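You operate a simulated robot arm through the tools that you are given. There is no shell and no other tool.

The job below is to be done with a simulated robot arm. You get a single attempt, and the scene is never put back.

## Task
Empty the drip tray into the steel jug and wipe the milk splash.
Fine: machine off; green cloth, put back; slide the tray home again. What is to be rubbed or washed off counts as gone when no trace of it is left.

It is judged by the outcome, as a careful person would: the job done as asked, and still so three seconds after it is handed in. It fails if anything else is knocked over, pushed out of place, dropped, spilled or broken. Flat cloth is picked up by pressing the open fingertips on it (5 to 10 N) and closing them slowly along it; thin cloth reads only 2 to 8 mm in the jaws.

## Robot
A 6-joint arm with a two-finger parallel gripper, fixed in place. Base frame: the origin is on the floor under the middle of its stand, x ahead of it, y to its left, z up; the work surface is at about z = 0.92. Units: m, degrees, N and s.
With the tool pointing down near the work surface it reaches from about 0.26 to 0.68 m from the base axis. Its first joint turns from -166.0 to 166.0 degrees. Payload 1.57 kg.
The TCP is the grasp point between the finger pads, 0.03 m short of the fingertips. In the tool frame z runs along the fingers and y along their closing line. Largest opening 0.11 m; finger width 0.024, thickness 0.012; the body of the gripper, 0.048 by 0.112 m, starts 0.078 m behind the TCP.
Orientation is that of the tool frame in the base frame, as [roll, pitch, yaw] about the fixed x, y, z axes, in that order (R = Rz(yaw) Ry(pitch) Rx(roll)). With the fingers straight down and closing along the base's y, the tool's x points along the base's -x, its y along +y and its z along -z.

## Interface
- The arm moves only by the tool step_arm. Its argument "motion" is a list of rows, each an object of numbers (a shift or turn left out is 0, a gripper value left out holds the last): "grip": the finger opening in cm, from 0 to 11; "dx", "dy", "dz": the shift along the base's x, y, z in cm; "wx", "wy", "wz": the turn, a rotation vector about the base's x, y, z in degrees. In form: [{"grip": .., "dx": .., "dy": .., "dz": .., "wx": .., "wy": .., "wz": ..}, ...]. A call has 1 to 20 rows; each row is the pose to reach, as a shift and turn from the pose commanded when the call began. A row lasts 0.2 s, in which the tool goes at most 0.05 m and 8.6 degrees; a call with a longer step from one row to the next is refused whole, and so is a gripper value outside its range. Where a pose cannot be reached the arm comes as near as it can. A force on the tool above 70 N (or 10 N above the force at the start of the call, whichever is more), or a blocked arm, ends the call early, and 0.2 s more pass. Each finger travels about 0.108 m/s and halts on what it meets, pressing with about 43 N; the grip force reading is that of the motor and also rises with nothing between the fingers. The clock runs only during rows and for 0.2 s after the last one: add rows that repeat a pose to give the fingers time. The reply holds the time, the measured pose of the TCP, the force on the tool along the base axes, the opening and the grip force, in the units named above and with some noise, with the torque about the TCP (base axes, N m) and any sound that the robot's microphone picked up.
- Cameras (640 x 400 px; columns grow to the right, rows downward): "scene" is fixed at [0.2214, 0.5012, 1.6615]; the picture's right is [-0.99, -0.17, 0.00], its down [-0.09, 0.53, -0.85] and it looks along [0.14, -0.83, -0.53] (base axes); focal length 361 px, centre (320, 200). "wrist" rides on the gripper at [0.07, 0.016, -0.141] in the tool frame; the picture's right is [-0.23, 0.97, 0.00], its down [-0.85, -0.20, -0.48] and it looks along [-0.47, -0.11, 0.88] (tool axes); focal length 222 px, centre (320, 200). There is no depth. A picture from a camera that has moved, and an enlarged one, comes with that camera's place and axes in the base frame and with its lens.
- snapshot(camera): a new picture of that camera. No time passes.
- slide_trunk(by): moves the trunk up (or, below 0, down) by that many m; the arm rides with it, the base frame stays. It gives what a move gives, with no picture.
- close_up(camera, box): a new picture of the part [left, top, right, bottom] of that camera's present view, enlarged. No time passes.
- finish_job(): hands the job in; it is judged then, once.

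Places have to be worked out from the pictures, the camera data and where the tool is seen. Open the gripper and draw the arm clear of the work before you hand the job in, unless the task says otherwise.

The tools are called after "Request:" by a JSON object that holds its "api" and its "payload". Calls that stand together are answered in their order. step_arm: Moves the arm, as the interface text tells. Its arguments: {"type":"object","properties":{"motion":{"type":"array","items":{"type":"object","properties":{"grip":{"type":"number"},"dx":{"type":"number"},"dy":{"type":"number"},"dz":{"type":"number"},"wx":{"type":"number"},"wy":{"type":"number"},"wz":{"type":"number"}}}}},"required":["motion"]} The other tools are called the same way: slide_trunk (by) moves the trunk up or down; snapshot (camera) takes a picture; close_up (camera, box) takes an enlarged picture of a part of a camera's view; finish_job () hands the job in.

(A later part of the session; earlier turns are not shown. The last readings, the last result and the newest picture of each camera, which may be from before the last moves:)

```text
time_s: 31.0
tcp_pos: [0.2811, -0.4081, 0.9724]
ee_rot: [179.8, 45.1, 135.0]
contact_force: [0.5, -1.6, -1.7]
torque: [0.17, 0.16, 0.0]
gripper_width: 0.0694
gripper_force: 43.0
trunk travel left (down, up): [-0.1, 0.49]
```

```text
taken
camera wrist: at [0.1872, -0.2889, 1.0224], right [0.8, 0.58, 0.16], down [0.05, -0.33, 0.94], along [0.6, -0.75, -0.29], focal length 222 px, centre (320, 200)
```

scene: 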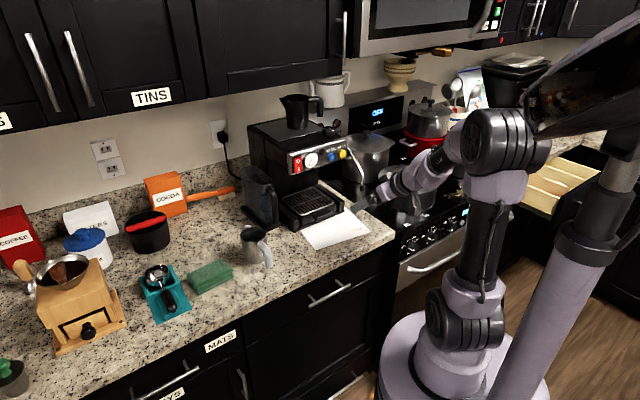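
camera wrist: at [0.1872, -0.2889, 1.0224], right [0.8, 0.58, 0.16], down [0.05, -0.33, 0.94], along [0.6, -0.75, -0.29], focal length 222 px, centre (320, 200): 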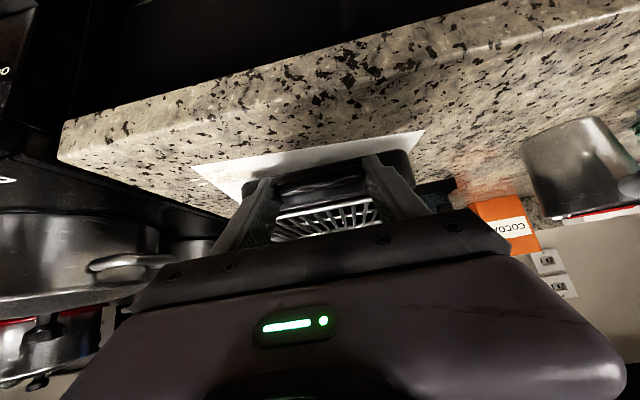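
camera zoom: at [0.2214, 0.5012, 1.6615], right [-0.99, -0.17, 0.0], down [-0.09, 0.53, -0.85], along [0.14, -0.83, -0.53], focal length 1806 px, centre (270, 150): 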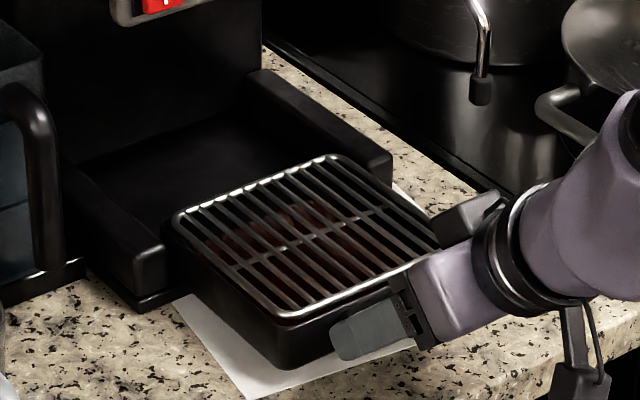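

About 12.7 cm out now. I'll lift 6 mm in place to take the tray's weight and read the load before drawing it fully clear.

Request:
{"api": "step_arm", "payload": {"motion": [{"dz": 0.15}, {"dz": 0.3}, {"dz": 0.45}, {"dz": 0.6}, {"dz": 0.6}, {"dz": 0.6}]}}

Request:
{"api": "close_up", "payload": {"camera": "scene", "box": [270, 170, 390, 250]}}

```text
time_s: 32.4
tcp_pos: [0.2829, -0.4084, 0.9779]
ee_rot: [179.9, 45.1, 134.9]
contact_force: [-0.9, 0.7, -3.0]
torque: [0.14, 0.14, 0.02]
gripper_width: 0.0695
gripper_force: 42.8
trunk travel left (down, up): [-0.1, 0.49]
```

```text
5.00 times, centred on (330, 210) of scene
camera zoom: at [0.2214, 0.5012, 1.6615], right [-0.99, -0.17, 0.0], down [-0.09, 0.53, -0.85], along [0.14, -0.83, -0.53], focal length 1806 px, centre (270, 150)
```

zoom: 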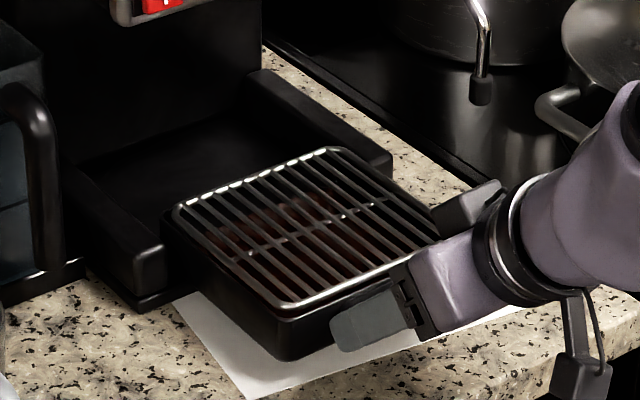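

The tray now hangs with about 3 N (0.3 kg), level and steady. I'll draw it the last 3 cm clear while rising a little, in small steps.

Request:
{"api": "step_arm", "payload": {"motion": [{"dx": -0.3, "dy": 0.3, "dz": 0.1}, {"dx": -0.6, "dy": 0.6, "dz": 0.3}, {"dx": -0.9, "dy": 0.9, "dz": 0.5}, {"dx": -1.2, "dy": 1.2, "dz": 0.7}, {"dx": -1.5, "dy": 1.5, "dz": 0.9}, {"dx": -1.8, "dy": 1.8, "dz": 1.2}, {"dx": -2.1, "dy": 2.1, "dz": 1.6}, {"dx": -2.4, "dy": 2.4, "dz": 2.0}, {"dx": -2.4, "dy": 2.4, "dz": 2.0}]}}

Request:
{"api": "close_up", "payload": {"camera": "scene", "box": [270, 160, 410, 250]}}

```text
time_s: 34.4
tcp_pos: [0.2586, -0.3842, 0.9981]
ee_rot: [179.8, 45.0, 135.0]
contact_force: [-0.4, -0.3, -2.7]
torque: [0.15, 0.19, 0.02]
gripper_width: 0.0692
gripper_force: 43.1
trunk travel left (down, up): [-0.1, 0.49]
```

```text
4.44 times, centred on (340, 205) of scene
camera zoom: at [0.2214, 0.5012, 1.6615], right [-0.99, -0.17, 0.0], down [-0.09, 0.53, -0.85], along [0.14, -0.83, -0.53], focal length 1606 px, centre (231, 178)
```

zoom: 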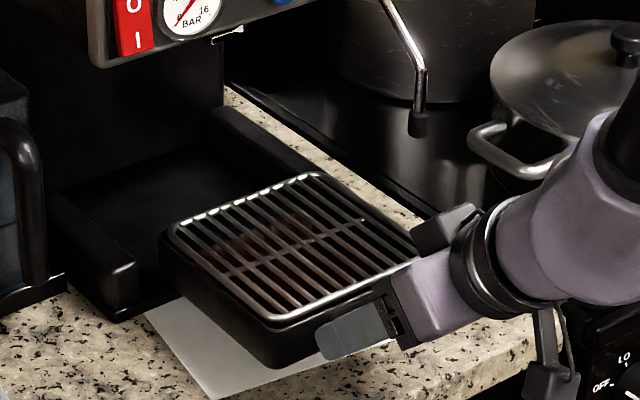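

The tray is fully out and steady at TCP (0.259,-0.384,0.998). Before carrying it, I'll re-measure the jug's rim from both cameras.

Request:
{"api": "close_up", "payload": {"camera": "scene", "box": [230, 215, 290, 275]}}

Request:
{"api": "close_up", "payload": {"camera": "wrist", "box": [480, 100, 640, 220]}}

```text
6.67 times, centred on (260, 245) of scene
camera zoom: at [0.2214, 0.5012, 1.6615], right [-0.99, -0.17, 0.0], down [-0.09, 0.53, -0.85], along [0.14, -0.83, -0.53], focal length 2409 px, centre (720, -100)
```

zoom: 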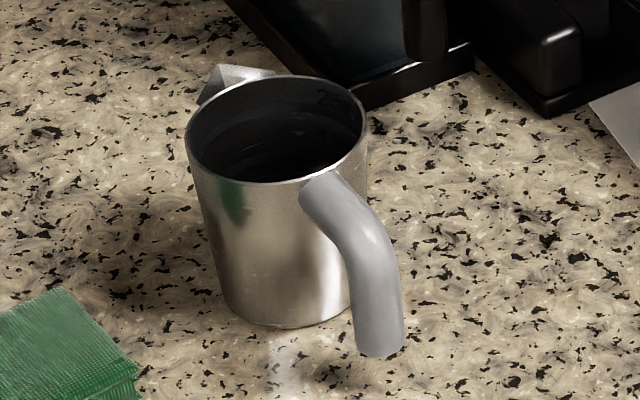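

```text
3.33 times, centred on (560, 160) of wrist
camera zoom: at [0.163, -0.2649, 1.0489], right [0.8, 0.58, 0.16], down [0.05, -0.33, 0.94], along [0.6, -0.75, -0.29], focal length 740 px, centre (-480, 333)
```

zoom: 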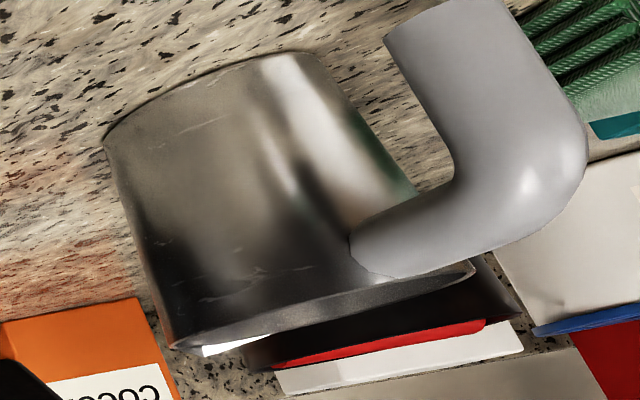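

The jug rim centre is at (0.553,-0.298), z≈1.013. My plan is to carry the tray level to the left of the jug and spin it about the 45° tool axis, so the rear-right corner becomes the lowest point over the jug. First I'll lift and shift it clear of the machine.

Request:
{"api": "step_arm", "payload": {"motion": [{"dx": -0.2, "dy": 0.2, "dz": 0.3}, {"dx": -0.5, "dy": 0.5, "dz": 0.9}, {"dx": -0.6, "dy": 0.6, "dz": 1.7}, {"dx": -0.4, "dy": 0.9, "dz": 2.5}, {"dx": 0.2, "dy": 1.5, "dz": 3.3}, {"dx": 1.0, "dy": 2.3, "dz": 4.1}, {"dx": 1.9, "dy": 3.2, "dz": 4.9}, {"dx": 2.8, "dy": 4.1, "dz": 5.7}, {"dx": 3.7, "dy": 5.0, "dz": 6.5}, {"dx": 4.5, "dy": 5.7, "dz": 7.2}, {"dx": 5.2, "dy": 6.3, "dz": 7.8}, {"dx": 5.7, "dy": 6.6, "dz": 8.2}, {"dx": 5.7, "dy": 6.6, "dz": 8.2}]}}

Request:
{"api": "snapshot", "payload": {"camera": "scene"}}

Request:
{"api": "close_up", "payload": {"camera": "scene", "box": [230, 150, 400, 260]}}

```text
time_s: 37.2
tcp_pos: [0.3153, -0.3185, 1.0807]
ee_rot: [180.0, 45.0, 135.0]
contact_force: [0.1, 0.5, -2.5]
torque: [0.17, 0.15, 0.01]
gripper_width: 0.0692
gripper_force: 43.1
trunk travel left (down, up): [-0.1, 0.49]
```

```text
taken
```

scene: 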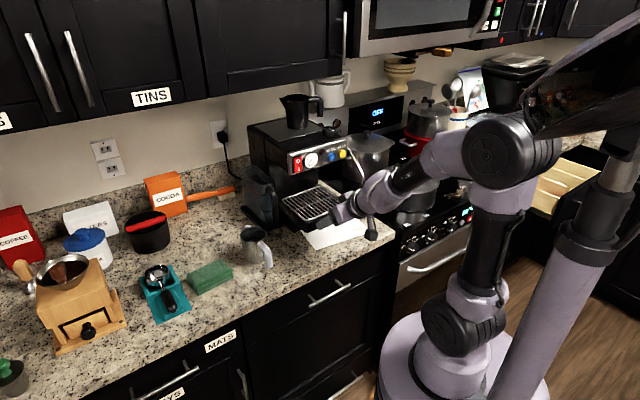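

```text
3.64 times, centred on (315, 205) of scene
camera zoom: at [0.2214, 0.5012, 1.6615], right [-0.99, -0.17, 0.0], down [-0.09, 0.53, -0.85], along [0.14, -0.83, -0.53], focal length 1314 px, centre (338, 182)
```

zoom: 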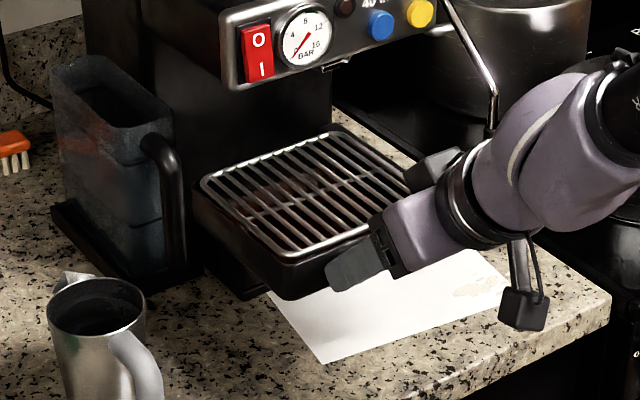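

The tray hangs level, clear of the machine. Next I'll carry it leftward over the jug to (0.424,-0.163,1.10), yawing +23° on the way; its underside stays about 5 cm above the jug's rim.

Request:
{"api": "step_arm", "payload": {"motion": [{"dx": 0.4, "dy": 0.6, "dz": 0.6, "wz": 0.8}, {"dx": 1.0, "dy": 1.5, "dz": 1.2, "wz": 2.2}, {"dx": 1.8, "dy": 2.6, "dz": 1.7, "wz": 3.8}, {"dx": 2.6, "dy": 3.7, "dz": 1.9, "wz": 5.5}, {"dx": 3.4, "dy": 4.9, "dz": 1.9, "wz": 7.2}, {"dx": 4.2, "dy": 6.1, "dz": 1.9, "wz": 9.0}, {"dx": 5.0, "dy": 7.3, "dz": 1.9, "wz": 10.8}, {"dx": 5.8, "dy": 8.5, "dz": 1.9, "wz": 12.6}, {"dx": 6.7, "dy": 9.7, "dz": 1.9, "wz": 14.3}, {"dx": 7.6, "dy": 10.9, "dz": 1.9, "wz": 16.1}, {"dx": 8.5, "dy": 12.1, "dz": 1.9, "wz": 17.9}, {"dx": 9.3, "dy": 13.3, "dz": 1.9, "wz": 19.6}, {"dx": 10.0, "dy": 14.3, "dz": 1.9, "wz": 21.2}, {"dx": 10.6, "dy": 15.1, "dz": 1.9, "wz": 22.4}, {"dx": 10.9, "dy": 15.55, "dz": 1.9, "wz": 23}, {"dx": 10.9, "dy": 15.55, "dz": 1.9, "wz": 23}]}}

Request:
{"api": "close_up", "payload": {"camera": "scene", "box": [190, 160, 370, 280]}}

Request:
{"api": "snapshot", "payload": {"camera": "wrist"}}

```text
time_s: 40.6
tcp_pos: [0.4243, -0.1612, 1.0993]
ee_rot: [179.9, 44.9, 158.0]
contact_force: [-1.5, 0.9, -3.7]
torque: [0.13, 0.24, 0.01]
gripper_width: 0.0695
gripper_force: 42.7
trunk travel left (down, up): [-0.1, 0.49]
```

```text
3.33 times, centred on (280, 220) of scene
camera zoom: at [0.2214, 0.5012, 1.6615], right [-0.99, -0.17, 0.0], down [-0.09, 0.53, -0.85], along [0.14, -0.83, -0.53], focal length 1204 px, centre (453, 133)
```

zoom: 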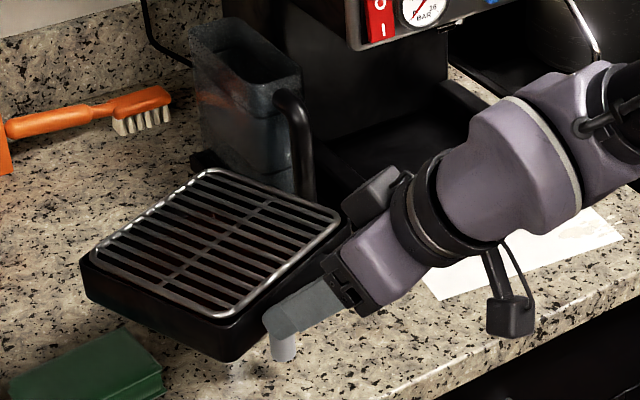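

```text
taken
camera wrist: at [0.2918, -0.0891, 1.15], right [0.51, 0.84, 0.16], down [0.17, -0.29, 0.94], along [0.84, -0.46, -0.29], focal length 222 px, centre (320, 200)
```

wrist: 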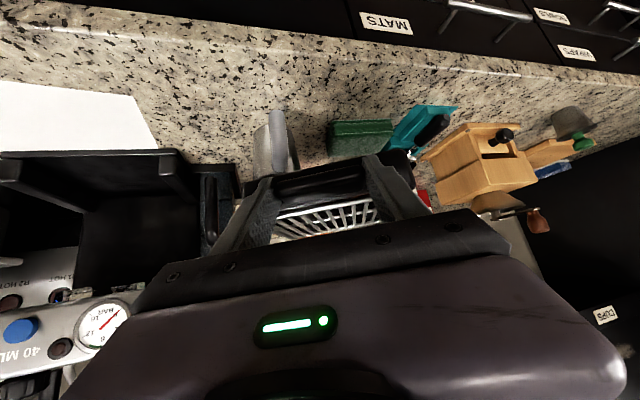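

The tray is level over the jug area. I'll zoom in on the rear-right corner to check its true position before pouring.

Request:
{"api": "close_up", "payload": {"camera": "scene", "box": [205, 195, 295, 260]}}

Request:
{"api": "close_up", "payload": {"camera": "wrist", "box": [220, 90, 440, 230]}}

```text
6.15 times, centred on (250, 228) of scene
camera zoom: at [0.2214, 0.5012, 1.6615], right [-0.99, -0.17, 0.0], down [-0.09, 0.53, -0.85], along [0.14, -0.83, -0.53], focal length 2223 px, centre (751, 31)
```

zoom: 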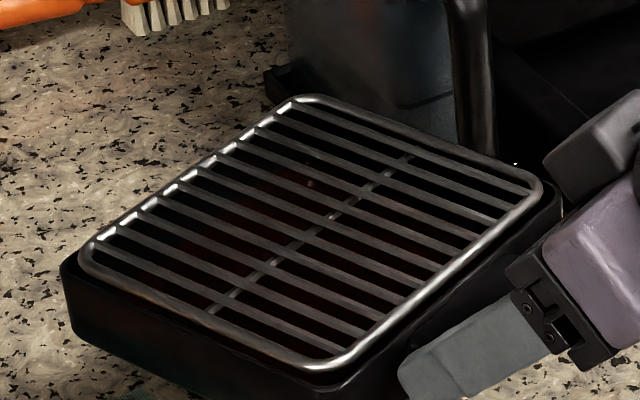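

```text
2.86 times, centred on (330, 160) of wrist
camera zoom: at [0.2918, -0.0891, 1.15], right [0.51, 0.84, 0.16], down [0.17, -0.29, 0.94], along [0.84, -0.46, -0.29], focal length 635 px, centre (291, 314)
```

zoom: 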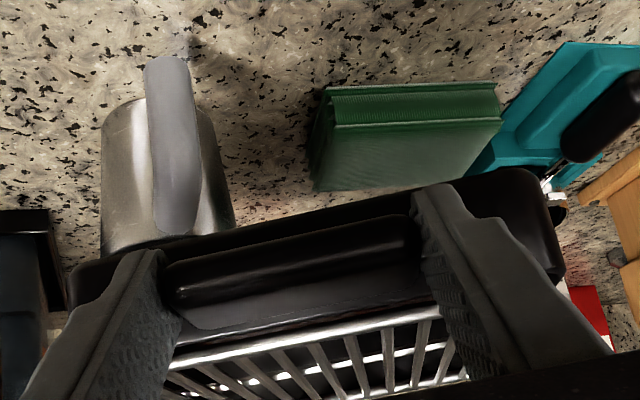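

The measured corners agree with my model to about 5 mm: the rear-right corner sits 17.5 cm ahead of and 7 cm right of the TCP. I'll lower it to about 1.5 cm over the jug's rim and begin the spin to 20° (14° tilt), keeping that corner over the jug's mouth.

Request:
{"api": "step_arm", "payload": {"motion": [{"dz": -1.0}, {"dz": -2.0, "dy": -0.1}, {"dz": -3.0, "dy": -0.17}, {"dz": -3.73, "dy": -0.17}, {"dx": 0.41, "dy": 0.22, "dz": -3.5, "wx": 1.64, "wy": -0.66, "wz": -1.77}, {"dx": 0.82, "dy": 0.62, "dz": -3.26, "wx": 3.28, "wy": -1.32, "wz": -3.54}, {"dx": 1.25, "dy": 0.97, "dz": -3.0, "wx": 4.92, "wy": -1.99, "wz": -5.3}, {"dx": 1.67, "dy": 1.33, "dz": -2.73, "wx": 6.56, "wy": -2.65, "wz": -7.07}, {"dx": 2.12, "dy": 1.64, "dz": -2.43, "wx": 8.2, "wy": -3.31, "wz": -8.84}, {"dx": 2.56, "dy": 1.95, "dz": -2.14, "wx": 9.83, "wy": -3.97, "wz": -10.61}, {"dx": 3.02, "dy": 2.21, "dz": -1.81, "wx": 11.47, "wy": -4.64, "wz": -12.37}, {"dx": 3.47, "dy": 2.47, "dz": -1.49, "wx": 13.11, "wy": -5.3, "wz": -14.14}, {"dx": 3.47, "dy": 2.47, "dz": -1.49, "wx": 13.11, "wy": -5.3, "wz": -14.14}]}}

Request:
{"api": "close_up", "payload": {"camera": "scene", "box": [190, 180, 330, 280]}}

Request:
{"api": "close_up", "payload": {"camera": "wrist", "box": [180, 60, 460, 240]}}

```text
time_s: 43.4
tcp_pos: [0.4599, -0.137, 1.0841]
ee_rot: [161.1, 41.6, 130.8]
contact_force: [-0.3, 0.1, -2.4]
torque: [0.17, 0.18, -0.02]
gripper_width: 0.0694
gripper_force: 43.3
out of reach, approached as far as the arm can: row 2
trunk travel left (down, up): [-0.1, 0.49]
```

```text
4.00 times, centred on (260, 230) of scene
camera zoom: at [0.2214, 0.5012, 1.6615], right [-0.99, -0.17, 0.0], down [-0.09, 0.53, -0.85], along [0.14, -0.83, -0.53], focal length 1445 px, centre (560, 80)
```

zoom: 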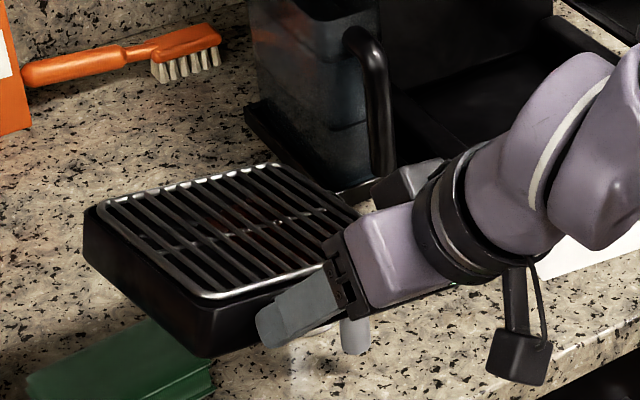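

```text
2.22 times, centred on (320, 150) of wrist
camera zoom: at [0.3411, -0.0462, 1.1415], right [0.67, 0.63, 0.39], down [-0.01, -0.51, 0.86], along [0.74, -0.58, -0.34], focal length 494 px, centre (320, 311)
```

zoom: 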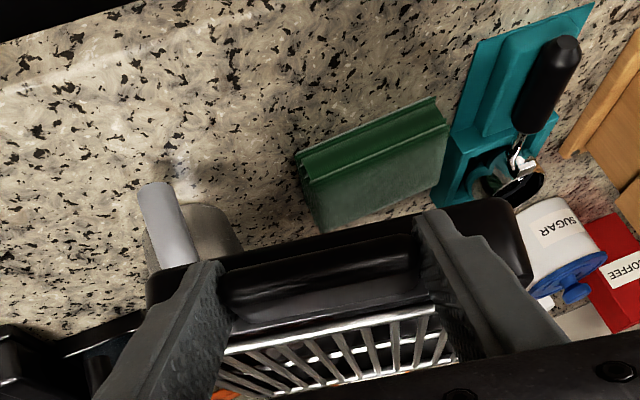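

No pour yet at 14° tilt and the grip is steady. I'll continue the spin to 50° (35° tilt), keeping the corner fixed over the jug.

Request:
{"api": "step_arm", "payload": {"motion": [{"dx": 0.47, "dy": 0.22, "dz": 0.35, "wx": 1.64, "wy": -0.66, "wz": -1.77}, {"dx": 0.93, "dy": 0.44, "dz": 0.69, "wx": 3.28, "wy": -1.32, "wz": -3.54}, {"dx": 1.4, "dy": 0.61, "dz": 1.06, "wx": 4.92, "wy": -1.99, "wz": -5.3}, {"dx": 1.86, "dy": 0.79, "dz": 1.43, "wx": 6.56, "wy": -2.65, "wz": -7.07}, {"dx": 2.33, "dy": 0.91, "dz": 1.82, "wx": 8.2, "wy": -3.31, "wz": -8.84}, {"dx": 2.79, "dy": 1.03, "dz": 2.2, "wx": 9.83, "wy": -3.97, "wz": -10.61}, {"dx": 3.25, "dy": 1.08, "dz": 2.61, "wx": 11.47, "wy": -4.64, "wz": -12.37}, {"dx": 3.71, "dy": 1.14, "dz": 3.01, "wx": 13.11, "wy": -5.3, "wz": -14.14}, {"dx": 4.17, "dy": 1.15, "dz": 3.43, "wx": 14.75, "wy": -5.96, "wz": -15.91}, {"dx": 4.62, "dy": 1.17, "dz": 3.84, "wx": 16.39, "wy": -6.62, "wz": -17.68}, {"dx": 5.07, "dy": 1.13, "dz": 4.27, "wx": 18.03, "wy": -7.28, "wz": -19.45}, {"dx": 5.51, "dy": 1.1, "dz": 4.7, "wx": 19.67, "wy": -7.95, "wz": -21.21}, {"dx": 5.51, "dy": 1.1, "dz": 4.7, "wx": 19.67, "wy": -7.95, "wz": -21.21}]}}

Request:
{"api": "close_up", "payload": {"camera": "scene", "box": [190, 170, 330, 280]}}

Request:
{"api": "snapshot", "payload": {"camera": "wrist"}}

```text
time_s: 46.2
tcp_pos: [0.514, -0.1271, 1.132]
ee_rot: [142.4, 27.0, 98.8]
contact_force: [0.5, -0.3, -2.0]
torque: [0.2, 0.14, 0.0]
gripper_width: 0.0693
gripper_force: 43.4
trunk travel left (down, up): [-0.1, 0.49]
```

```text
3.64 times, centred on (260, 225) of scene
camera zoom: at [0.2214, 0.5012, 1.6615], right [-0.99, -0.17, 0.0], down [-0.09, 0.53, -0.85], along [0.14, -0.83, -0.53], focal length 1314 px, centre (538, 109)
```

zoom: 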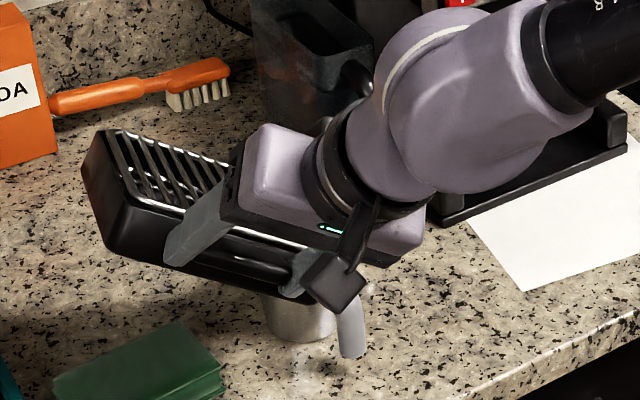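

```text
taken
camera wrist: at [0.4229, -0.0193, 1.2087], right [0.75, 0.18, 0.63], down [-0.35, -0.71, 0.62], along [0.56, -0.69, -0.47], focal length 222 px, centre (320, 200)
```

wrist: 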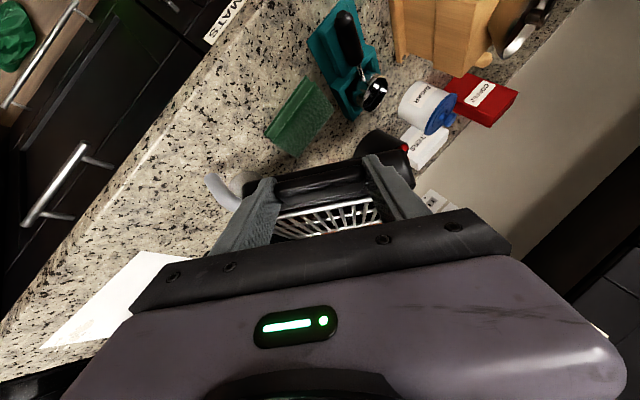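

The geometry matches the plan, with the jug directly under the tray's far right corner. I'll continue from 50° to 75° of spin (51° tilt).

Request:
{"api": "step_arm", "payload": {"motion": [{"dx": 0.43, "dy": -0.09, "dz": 0.43, "wx": 1.64, "wy": -0.66, "wz": -1.77}, {"dx": 0.86, "dy": -0.18, "dz": 0.86, "wx": 3.28, "wy": -1.32, "wz": -3.54}, {"dx": 1.28, "dy": -0.32, "dz": 1.3, "wx": 4.92, "wy": -1.99, "wz": -5.3}, {"dx": 1.69, "dy": -0.46, "dz": 1.74, "wx": 6.56, "wy": -2.65, "wz": -7.07}, {"dx": 2.08, "dy": -0.65, "dz": 2.17, "wx": 8.2, "wy": -3.31, "wz": -8.84}, {"dx": 2.46, "dy": -0.83, "dz": 2.6, "wx": 9.83, "wy": -3.97, "wz": -10.61}, {"dx": 2.84, "dy": -1.07, "dz": 3.04, "wx": 11.47, "wy": -4.64, "wz": -12.37}, {"dx": 3.21, "dy": -1.31, "dz": 3.47, "wx": 13.11, "wy": -5.3, "wz": -14.14}, {"dx": 3.56, "dy": -1.6, "dz": 3.9, "wx": 14.75, "wy": -5.96, "wz": -15.91}, {"dx": 3.9, "dy": -1.88, "dz": 4.32, "wx": 16.39, "wy": -6.62, "wz": -17.68}, {"dx": 3.9, "dy": -1.88, "dz": 4.32, "wx": 16.39, "wy": -6.62, "wz": -17.68}, {"dx": 3.9, "dy": -1.88, "dz": 4.32, "wx": 16.39, "wy": -6.62, "wz": -17.68}]}}

Request:
{"api": "close_up", "payload": {"camera": "scene", "box": [190, 150, 330, 280]}}

Request:
{"api": "snapshot", "payload": {"camera": "wrist"}}

```text
time_s: 48.8
tcp_pos: [0.5533, -0.1401, 1.1713]
ee_rot: [135.7, 10.8, 78.4]
contact_force: [0.3, -0.2, -1.8]
torque: [0.19, 0.08, 0.01]
gripper_width: 0.0694
gripper_force: 42.4
out of reach, approached as far as the arm can: row 10, 11, 12
trunk travel left (down, up): [-0.1, 0.49]
```

```text
3.08 times, centred on (260, 215) of scene
camera zoom: at [0.2214, 0.5012, 1.6615], right [-0.99, -0.17, 0.0], down [-0.09, 0.53, -0.85], along [0.14, -0.83, -0.53], focal length 1112 px, centre (505, 154)
```

zoom: 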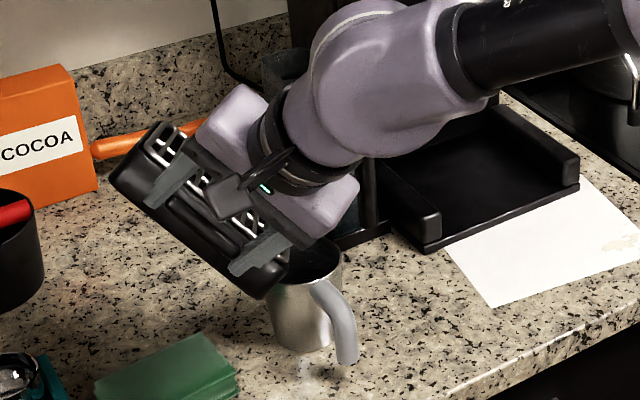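

```text
taken
camera wrist: at [0.485, -0.033, 1.2678], right [0.66, -0.23, 0.71], down [-0.63, -0.69, 0.36], along [0.41, -0.69, -0.6], focal length 222 px, centre (320, 200)
```

wrist: 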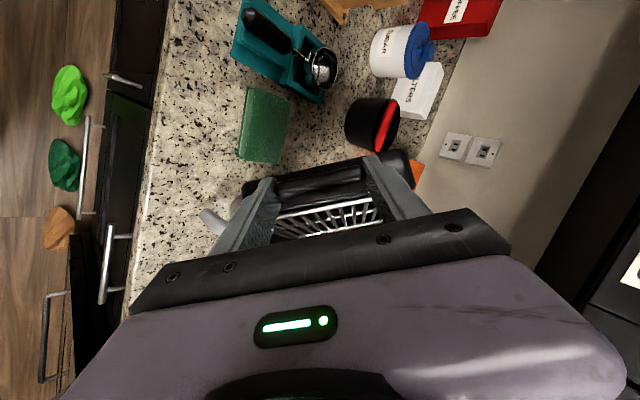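

The pose limit was just grazed at 75° of spin (about 5 mm off). Before going further, I'll look closely at the tray corner and the jug's mouth to see if coffee is flowing.

Request:
{"api": "close_up", "payload": {"camera": "scene", "box": [225, 195, 305, 275]}}

Request:
{"api": "close_up", "payload": {"camera": "scene", "box": [240, 215, 280, 250]}}

Request:
{"api": "close_up", "payload": {"camera": "wrist", "box": [180, 130, 440, 260]}}

```text
5.00 times, centred on (265, 235) of scene
camera zoom: at [0.2214, 0.5012, 1.6615], right [-0.99, -0.17, 0.0], down [-0.09, 0.53, -0.85], along [0.14, -0.83, -0.53], focal length 1806 px, centre (595, 25)
```

zoom: 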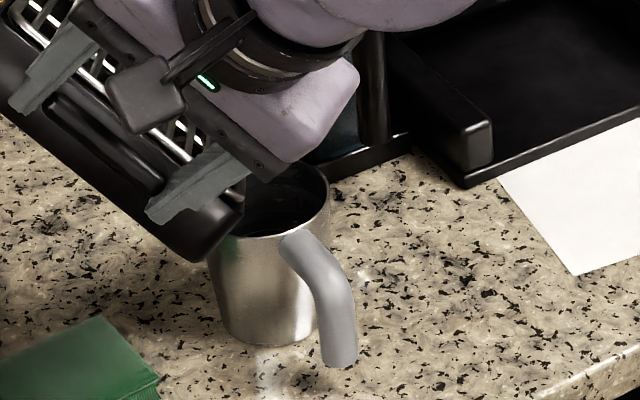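

```text
11.43 times, centred on (260, 232) of scene
camera zoom: at [0.2214, 0.5012, 1.6615], right [-0.99, -0.17, 0.0], down [-0.09, 0.53, -0.85], along [0.14, -0.83, -0.53], focal length 4129 px, centre (1006, -171)
```

zoom: 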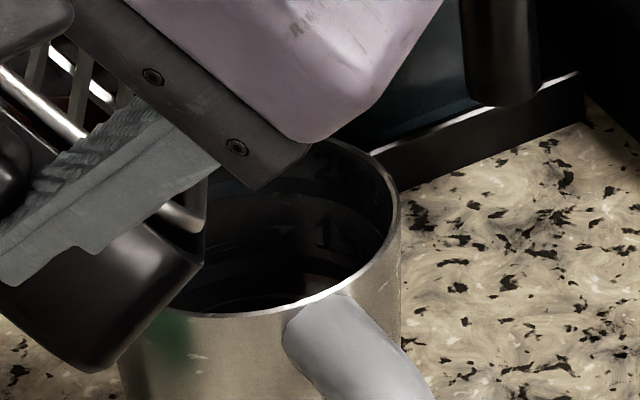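

```text
2.46 times, centred on (310, 195) of wrist
camera zoom: at [0.485, -0.033, 1.2678], right [0.66, -0.23, 0.71], down [-0.63, -0.69, 0.36], along [0.41, -0.69, -0.6], focal length 547 px, centre (345, 212)
```

zoom: 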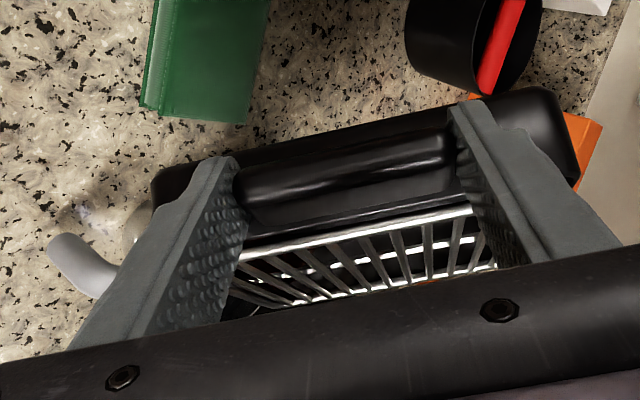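

The corner projects right above the jug's mouth (the inside shows graduations), but the flow itself is hidden. I'll test a further 5° of spin in place to learn what limits the pose.

Request:
{"api": "step_arm", "payload": {"motion": [{"wx": 1.64, "wy": -0.66, "wz": -1.77}, {"wx": 3.28, "wy": -1.32, "wz": -3.54}, {"wx": 3.28, "wy": -1.32, "wz": -3.54}]}}

```text
time_s: 49.6
tcp_pos: [0.5537, -0.139, 1.171]
ee_rot: [135.2, 7.3, 74.8]
contact_force: [-0.5, 0.7, -1.6]
torque: [0.18, 0.09, 0.0]
gripper_width: 0.0694
gripper_force: 42.6
trunk travel left (down, up): [-0.1, 0.49]
```

Spin is free; the limit comes from height and reach with the trunk this low. I'll spin back 10° so nothing drips, then raise the trunk in stages and lower the arm to compensate.

Request:
{"api": "step_arm", "payload": {"motion": [{"wx": -1.64, "wy": 0.66, "wz": 1.77}, {"wx": -3.28, "wy": 1.32, "wz": 3.54}, {"wx": -4.92, "wy": 1.99, "wz": 5.3}, {"wx": -6.56, "wy": 2.65, "wz": 7.07}, {"wx": -6.56, "wy": 2.65, "wz": 7.07}]}}

Request:
{"api": "slide_trunk", "payload": {"by": 0.07}}

```text
time_s: 50.8
tcp_pos: [0.5535, -0.1406, 1.1697]
ee_rot: [136.6, 14.3, 82.1]
contact_force: [-0.5, 1.3, -1.7]
torque: [0.17, 0.03, 0.01]
gripper_width: 0.0694
gripper_force: 43.4
trunk travel left (down, up): [-0.1, 0.49]
```

```text
time_s: 51.9
tcp_pos: [0.5535, -0.1397, 1.2394]
ee_rot: [136.5, 14.3, 82.1]
contact_force: [0.1, -0.3, -1.7]
torque: [0.15, 0.12, -0.02]
gripper_width: 0.0693
gripper_force: 43.2
trunk travel left (down, up): [-0.17, 0.42]
```

The load has dropped from about 2.7 N to 1.7 N, so coffee is already leaving the tray. I'll bring the arm back down 7 cm to hold the corner close above the jug.

Request:
{"api": "step_arm", "payload": {"motion": [{"dz": -1.5}, {"dz": -3}, {"dz": -4.5}, {"dz": -6}, {"dz": -7}, {"dz": -7}]}}

Request:
{"api": "slide_trunk", "payload": {"by": 0.07}}

Request:
{"api": "step_arm", "payload": {"motion": [{"dz": -1.5}, {"dz": -3}, {"dz": -4.5}, {"dz": -6}, {"dz": -7}, {"dz": -7}]}}

Request:
{"api": "close_up", "payload": {"camera": "scene", "box": [190, 150, 330, 280]}}

```text
time_s: 53.3
tcp_pos: [0.553, -0.1397, 1.1695]
ee_rot: [136.5, 14.3, 82.2]
contact_force: [0.9, 0.0, -2.1]
torque: [0.17, 0.07, 0.02]
gripper_width: 0.0692
gripper_force: 42.8
trunk travel left (down, up): [-0.17, 0.42]
```

```text
time_s: 54.3
tcp_pos: [0.5533, -0.1401, 1.2393]
ee_rot: [136.5, 14.2, 82.0]
contact_force: [0.3, 0.1, -1.7]
torque: [0.16, 0.08, 0.01]
gripper_width: 0.0694
gripper_force: 43.2
trunk travel left (down, up): [-0.24, 0.35]
```

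```text
time_s: 55.7
tcp_pos: [0.5523, -0.1403, 1.1696]
ee_rot: [136.6, 14.3, 82.2]
contact_force: [-0.1, -0.3, -1.6]
torque: [0.18, 0.11, 0.03]
gripper_width: 0.0694
gripper_force: 42.6
trunk travel left (down, up): [-0.24, 0.35]
```

```text
3.08 times, centred on (260, 215) of scene
camera zoom: at [0.2214, 0.5012, 1.6615], right [-0.99, -0.17, 0.0], down [-0.09, 0.53, -0.85], along [0.14, -0.83, -0.53], focal length 1112 px, centre (505, 154)
```

zoom: 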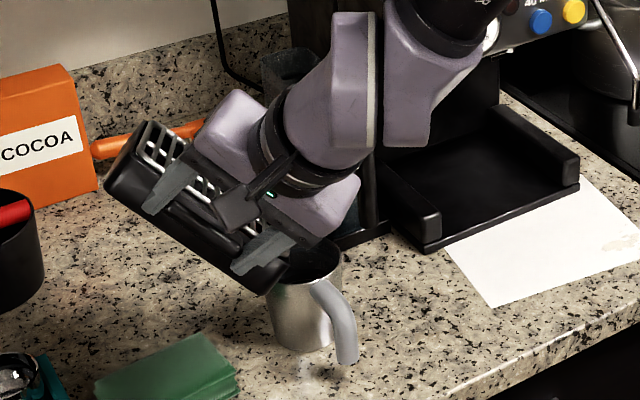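

The trunk is up 14 cm with the TCP restored to z≈1.17, so there should be headroom. I'll continue the spin from 70° to 105° (68° tilt), holding the corner over the jug.

Request:
{"api": "step_arm", "payload": {"motion": [{"dx": -0.1, "dy": -0.13, "dz": 0.1, "wx": 1.64, "wy": -0.66, "wz": -1.77}, {"dx": 0.06, "dy": -0.41, "dz": 0.5, "wx": 3.28, "wy": -1.32, "wz": -3.54}, {"dx": 0.38, "dy": -0.75, "dz": 0.92, "wx": 4.92, "wy": -1.99, "wz": -5.3}, {"dx": 0.69, "dy": -1.08, "dz": 1.33, "wx": 6.56, "wy": -2.65, "wz": -7.07}, {"dx": 0.98, "dy": -1.45, "dz": 1.74, "wx": 8.2, "wy": -3.31, "wz": -8.84}, {"dx": 1.26, "dy": -1.81, "dz": 2.14, "wx": 9.83, "wy": -3.97, "wz": -10.61}, {"dx": 1.51, "dy": -2.22, "dz": 2.53, "wx": 11.47, "wy": -4.64, "wz": -12.37}, {"dx": 1.76, "dy": -2.63, "dz": 2.91, "wx": 13.11, "wy": -5.3, "wz": -14.14}, {"dx": 1.98, "dy": -3.08, "dz": 3.28, "wx": 14.75, "wy": -5.96, "wz": -15.91}, {"dx": 2.19, "dy": -3.52, "dz": 3.64, "wx": 16.39, "wy": -6.62, "wz": -17.68}, {"dx": 2.37, "dy": -4.0, "dz": 3.99, "wx": 18.03, "wy": -7.28, "wz": -19.45}, {"dx": 2.55, "dy": -4.48, "dz": 4.33, "wx": 19.67, "wy": -7.95, "wz": -21.21}, {"dx": 2.69, "dy": -5.0, "dz": 4.66, "wx": 21.31, "wy": -8.61, "wz": -22.98}, {"dx": 2.83, "dy": -5.51, "dz": 4.98, "wx": 22.95, "wy": -9.27, "wz": -24.75}, {"dx": 2.83, "dy": -5.51, "dz": 4.98, "wx": 22.95, "wy": -9.27, "wz": -24.75}]}}

Request:
{"api": "close_up", "payload": {"camera": "scene", "box": [190, 150, 330, 280]}}

Request:
{"api": "close_up", "payload": {"camera": "scene", "box": [235, 205, 285, 255]}}

Request:
{"api": "snapshot", "payload": {"camera": "wrist"}}

```text
time_s: 58.9
tcp_pos: [0.5809, -0.196, 1.22]
ee_rot: [135.8, -10.2, 56.8]
contact_force: [0.4, -0.9, -1.3]
torque: [0.14, 0.01, 0.01]
gripper_width: 0.0695
gripper_force: 42.6
trunk travel left (down, up): [-0.24, 0.35]
```

```text
3.08 times, centred on (260, 215) of scene
camera zoom: at [0.2214, 0.5012, 1.6615], right [-0.99, -0.17, 0.0], down [-0.09, 0.53, -0.85], along [0.14, -0.83, -0.53], focal length 1112 px, centre (505, 154)
```

zoom: 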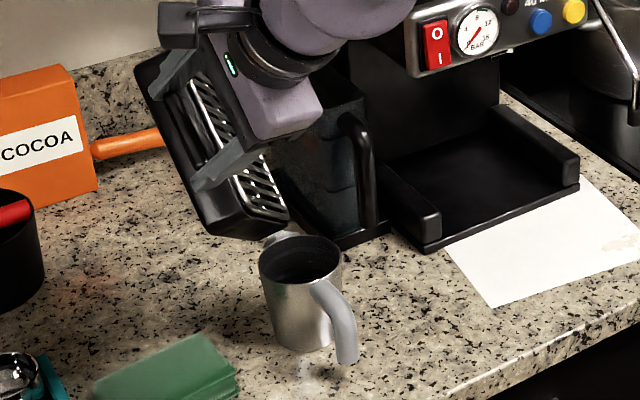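

```text
8.00 times, centred on (260, 230) of scene
camera zoom: at [0.2214, 0.5012, 1.6615], right [-0.99, -0.17, 0.0], down [-0.09, 0.53, -0.85], along [0.14, -0.83, -0.53], focal length 2890 px, centre (800, -40)
```

zoom: 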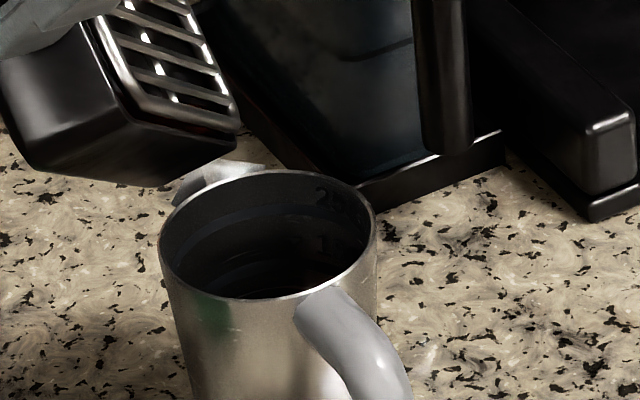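

```text
taken
camera wrist: at [0.5343, -0.1051, 1.3429], right [0.4, -0.67, 0.63], down [-0.88, -0.48, 0.05], along [0.27, -0.57, -0.78], focal length 222 px, centre (320, 200)
```

wrist: 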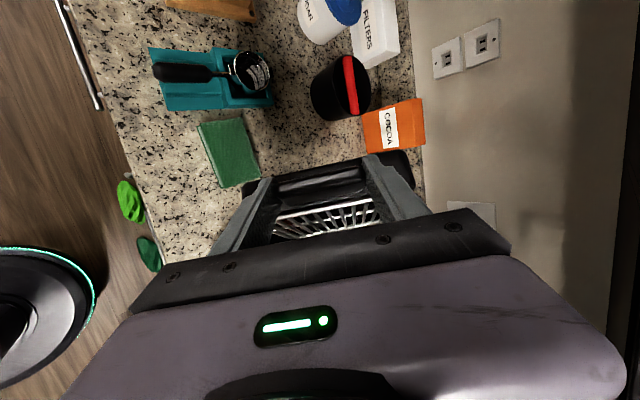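

The projected corner matches the view: it is right over the jug's mouth, and the load is down to about 1.3 N. I'll go on to 130° of spin (80° tilt), watching clearance to the water tank.

Request:
{"api": "step_arm", "payload": {"motion": [{"dx": 0.11, "dy": -0.53, "dz": 0.3, "wx": 1.64, "wy": -0.66, "wz": -1.77}, {"dx": 0.21, "dy": -1.06, "dz": 0.59, "wx": 3.28, "wy": -1.32, "wz": -3.54}, {"dx": 0.28, "dy": -1.62, "dz": 0.86, "wx": 4.92, "wy": -1.99, "wz": -5.3}, {"dx": 0.34, "dy": -2.17, "dz": 1.12, "wx": 6.56, "wy": -2.65, "wz": -7.07}, {"dx": 0.36, "dy": -2.74, "dz": 1.36, "wx": 8.2, "wy": -3.31, "wz": -8.84}, {"dx": 0.38, "dy": -3.3, "dz": 1.59, "wx": 9.83, "wy": -3.97, "wz": -10.61}, {"dx": 0.36, "dy": -3.88, "dz": 1.79, "wx": 11.47, "wy": -4.64, "wz": -12.37}, {"dx": 0.34, "dy": -4.46, "dz": 1.98, "wx": 13.11, "wy": -5.3, "wz": -14.14}, {"dx": 0.28, "dy": -5.05, "dz": 2.15, "wx": 14.75, "wy": -5.96, "wz": -15.91}, {"dx": 0.22, "dy": -5.64, "dz": 2.32, "wx": 16.39, "wy": -6.62, "wz": -17.68}, {"dx": 0.22, "dy": -5.64, "dz": 2.32, "wx": 16.39, "wy": -6.62, "wz": -17.68}, {"dx": 0.22, "dy": -5.64, "dz": 2.32, "wx": 16.39, "wy": -6.62, "wz": -17.68}]}}

Request:
{"api": "close_up", "payload": {"camera": "scene", "box": [190, 130, 330, 270]}}

Request:
{"api": "close_up", "payload": {"camera": "scene", "box": [235, 195, 285, 255]}}

```text
time_s: 61.5
tcp_pos: [0.584, -0.2312, 1.2292]
ee_rot: [141.0, -26.2, 36.4]
contact_force: [-0.6, -0.5, -2.6]
torque: [0.1, 0.02, 0.01]
gripper_width: 0.0694
gripper_force: 42.7
out of reach, approached as far as the arm can: row 4, 5, 6, 7, 8, 9, 10, 11, 12
trunk travel left (down, up): [-0.24, 0.35]
```

```text
2.86 times, centred on (260, 200) of scene
camera zoom: at [0.2214, 0.5012, 1.6615], right [-0.99, -0.17, 0.0], down [-0.09, 0.53, -0.85], along [0.14, -0.83, -0.53], focal length 1032 px, centre (491, 200)
```

zoom: 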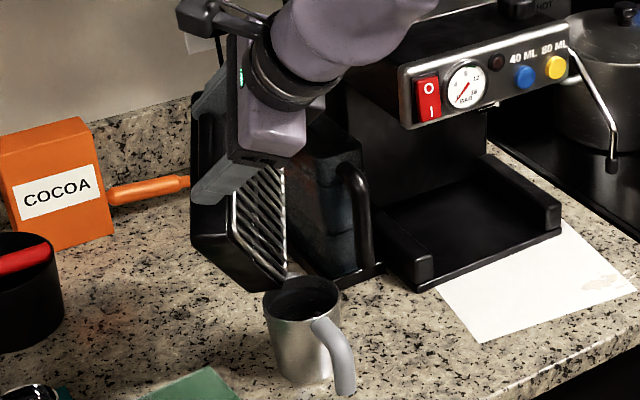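

```text
6.67 times, centred on (260, 225) of scene
camera zoom: at [0.2214, 0.5012, 1.6615], right [-0.99, -0.17, 0.0], down [-0.09, 0.53, -0.85], along [0.14, -0.83, -0.53], focal length 2409 px, centre (720, 33)
```

zoom: 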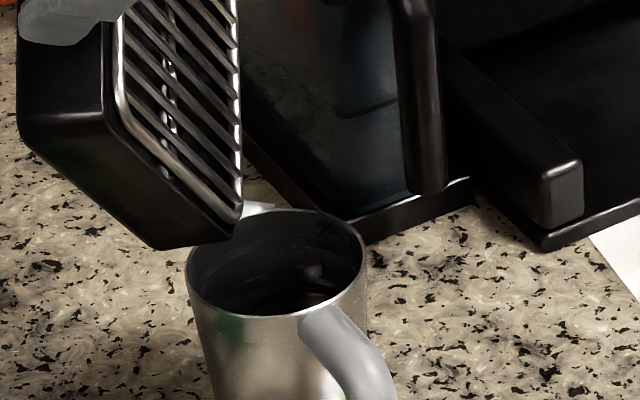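

Reach ran out again (the arm is nearly stretched), leaving the corner about 2.5 cm off-centre but still inside the mouth. I'll spin back 15° to stop any drip and re-centre slightly. Then I'll raise the trunk another 10 cm in two steps with compensation.

Request:
{"api": "step_arm", "payload": {"motion": [{"wx": -1.64, "wy": 0.66, "wz": 1.77}, {"wx": -3.28, "wy": 1.32, "wz": 3.54, "dy": 0.3, "dz": -0.1}, {"wx": -4.92, "wy": 1.99, "wz": 5.3, "dy": 0.6, "dz": -0.2}, {"wx": -6.56, "wy": 2.65, "wz": 7.07, "dy": 1.0, "dz": -0.3}, {"wx": -8.2, "wy": 3.31, "wz": 8.84, "dy": 1.4, "dz": -0.3}, {"wx": -9.83, "wy": 3.97, "wz": 10.61, "dy": 1.8, "dz": -0.3}, {"wx": -9.83, "wy": 3.97, "wz": 10.61, "dy": 1.8, "dz": -0.3}]}}

Request:
{"api": "slide_trunk", "payload": {"by": 0.06}}

Request:
{"api": "step_arm", "payload": {"motion": [{"dz": -1.5}, {"dz": -3}, {"dz": -4.5}, {"dz": -6}, {"dz": -6}]}}

Request:
{"api": "slide_trunk", "payload": {"by": 0.06}}

Request:
{"api": "step_arm", "payload": {"motion": [{"dz": -1.5}, {"dz": -3}, {"dz": -4.5}, {"dz": -6}, {"dz": -6}]}}

```text
time_s: 63.1
tcp_pos: [0.5846, -0.2113, 1.2247]
ee_rot: [137.4, -16.8, 49.2]
contact_force: [-0.3, -0.4, -1.8]
torque: [0.14, 0.08, -0.02]
gripper_width: 0.0692
gripper_force: 43.2
out of reach, approached as far as the arm can: row 1, 2, 3, 4
trunk travel left (down, up): [-0.24, 0.35]
```

```text
time_s: 64.1
tcp_pos: [0.5849, -0.2095, 1.2839]
ee_rot: [137.5, -16.8, 49.3]
contact_force: [-0.4, 0.4, -1.6]
torque: [0.14, 0.03, -0.03]
gripper_width: 0.0692
gripper_force: 43.0
trunk travel left (down, up): [-0.3, 0.29]
```

```text
time_s: 65.3
tcp_pos: [0.5846, -0.2109, 1.224]
ee_rot: [137.5, -16.8, 49.2]
contact_force: [0.2, 0.2, -2.1]
torque: [0.14, 0.01, 0.04]
gripper_width: 0.0692
gripper_force: 43.1
out of reach, approached as far as the arm can: row 4
trunk travel left (down, up): [-0.3, 0.29]
```

```text
time_s: 66.3
tcp_pos: [0.5845, -0.2092, 1.2845]
ee_rot: [137.5, -16.8, 49.2]
contact_force: [0.0, -0.2, -1.7]
torque: [0.08, 0.07, -0.04]
gripper_width: 0.0692
gripper_force: 42.8
trunk travel left (down, up): [-0.36, 0.23]
```

```text
time_s: 67.5
tcp_pos: [0.5846, -0.2088, 1.2249]
ee_rot: [137.5, -16.8, 49.2]
contact_force: [-0.8, 0.2, -2.1]
torque: [0.14, 0.01, 0.04]
gripper_width: 0.0692
gripper_force: 42.4
trunk travel left (down, up): [-0.36, 0.23]
```

The trunk is near its original height and the pose is clean at 114° of spin. I'll run the spin on to 139° (83° tilt), keeping the corner over the jug, and hold briefly.

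Request:
{"api": "step_arm", "payload": {"motion": [{"dx": 0, "dy": -0.52, "dz": 0.31, "wx": 1.64, "wy": -0.66, "wz": -1.77}, {"dx": 0, "dy": -1.6, "dz": 0.9, "wx": 3.28, "wy": -1.32, "wz": -3.54}, {"dx": 0, "dy": -2.3, "dz": 1.16, "wx": 4.92, "wy": -1.99, "wz": -5.3}, {"dx": -0.03, "dy": -2.88, "dz": 1.35, "wx": 6.56, "wy": -2.65, "wz": -7.07}, {"dx": -0.07, "dy": -3.47, "dz": 1.53, "wx": 8.2, "wy": -3.31, "wz": -8.84}, {"dx": -0.14, "dy": -4.05, "dz": 1.7, "wx": 9.83, "wy": -3.97, "wz": -10.61}, {"dx": -0.21, "dy": -4.65, "dz": 1.85, "wx": 11.47, "wy": -4.64, "wz": -12.37}, {"dx": -0.31, "dy": -5.24, "dz": 1.98, "wx": 13.11, "wy": -5.3, "wz": -14.14}, {"dx": -0.43, "dy": -5.84, "dz": 2.09, "wx": 14.75, "wy": -5.96, "wz": -15.91}, {"dx": -0.57, "dy": -6.44, "dz": 2.18, "wx": 16.39, "wy": -6.62, "wz": -17.68}, {"dx": -0.57, "dy": -6.44, "dz": 2.18, "wx": 16.39, "wy": -6.62, "wz": -17.68}, {"dx": -0.57, "dy": -6.44, "dz": 2.18, "wx": 16.39, "wy": -6.62, "wz": -17.68}, {"dx": -0.57, "dy": -6.44, "dz": 2.18, "wx": 16.39, "wy": -6.62, "wz": -17.68}]}}

Request:
{"api": "close_up", "payload": {"camera": "scene", "box": [190, 130, 330, 270]}}

Request:
{"api": "close_up", "payload": {"camera": "scene", "box": [235, 195, 285, 255]}}

Request:
{"api": "snapshot", "payload": {"camera": "wrist"}}

```text
time_s: 70.3
tcp_pos: [0.5788, -0.2742, 1.2463]
ee_rot: [147.0, -32.2, 27.5]
contact_force: [-0.5, 0.0, -1.5]
torque: [0.05, 0.01, -0.01]
gripper_width: 0.0695
gripper_force: 43.4
trunk travel left (down, up): [-0.36, 0.23]
```

```text
2.86 times, centred on (260, 200) of scene
camera zoom: at [0.2214, 0.5012, 1.6615], right [-0.99, -0.17, 0.0], down [-0.09, 0.53, -0.85], along [0.14, -0.83, -0.53], focal length 1032 px, centre (491, 200)
```

zoom: 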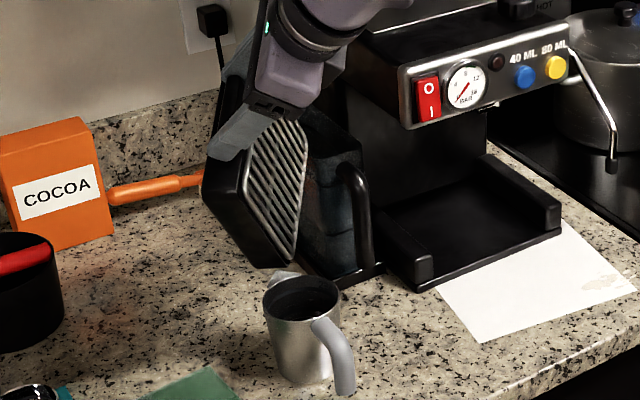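

```text
6.67 times, centred on (260, 225) of scene
camera zoom: at [0.2214, 0.5012, 1.6615], right [-0.99, -0.17, 0.0], down [-0.09, 0.53, -0.85], along [0.14, -0.83, -0.53], focal length 2409 px, centre (720, 33)
```

zoom: 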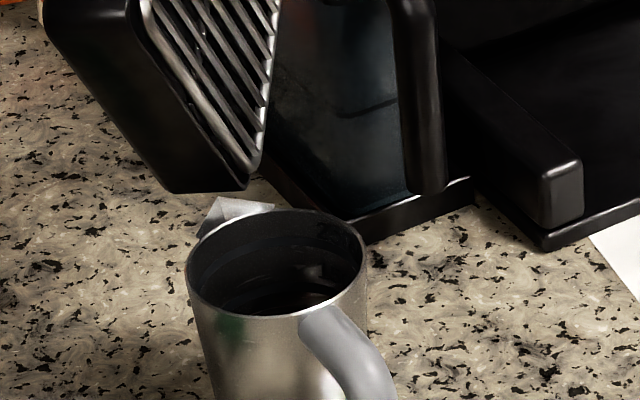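

```text
taken
camera wrist: at [0.5416, -0.22, 1.3913], right [-0.05, -0.94, 0.33], down [-0.98, -0.02, -0.21], along [0.2, -0.33, -0.92], focal length 222 px, centre (320, 200)
```

wrist: 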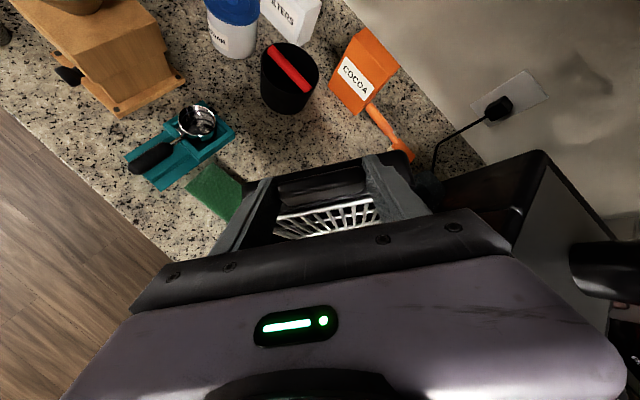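

The tray is at 83° tilt with the corner over the mouth and the jug undisturbed. I'll hold for two seconds so the last drops drain, then look into the jug.

Request:
{"api": "step_arm", "payload": {"motion": [{"dz": 0}, {"dz": 0}, {"dz": 0}, {"dz": 0}, {"dz": 0}, {"dz": 0}, {"dz": 0}, {"dz": 0}, {"dz": 0}, {"dz": 0}]}}

Request:
{"api": "close_up", "payload": {"camera": "scene", "box": [248, 222, 278, 246]}}

Request:
{"api": "close_up", "payload": {"camera": "scene", "box": [210, 220, 300, 290]}}

```text
time_s: 72.5
tcp_pos: [0.5787, -0.2743, 1.2465]
ee_rot: [147.0, -32.1, 27.4]
contact_force: [-0.7, 0.2, -2.0]
torque: [0.09, 0.03, -0.02]
gripper_width: 0.0694
gripper_force: 43.2
trunk travel left (down, up): [-0.36, 0.23]
```

```text
16.00 times, centred on (263, 234) of scene
camera zoom: at [0.2214, 0.5012, 1.6615], right [-0.99, -0.17, 0.0], down [-0.09, 0.53, -0.85], along [0.14, -0.83, -0.53], focal length 5781 px, centre (1232, -344)
```

zoom: 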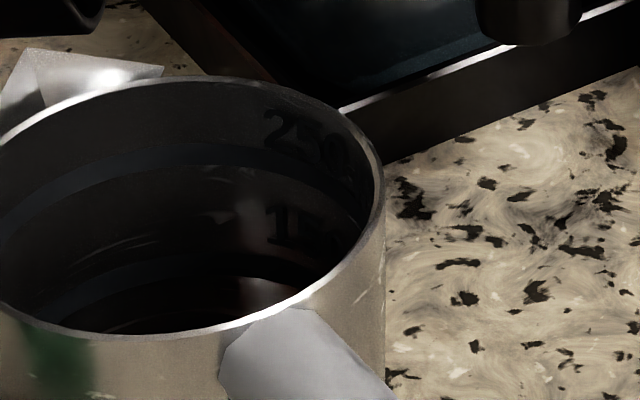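

```text
5.71 times, centred on (255, 255) of scene
camera zoom: at [0.2214, 0.5012, 1.6615], right [-0.99, -0.17, 0.0], down [-0.09, 0.53, -0.85], along [0.14, -0.83, -0.53], focal length 2064 px, centre (691, -114)
```

zoom: 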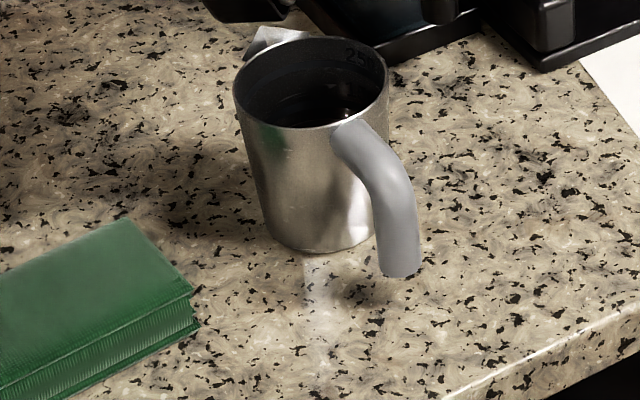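

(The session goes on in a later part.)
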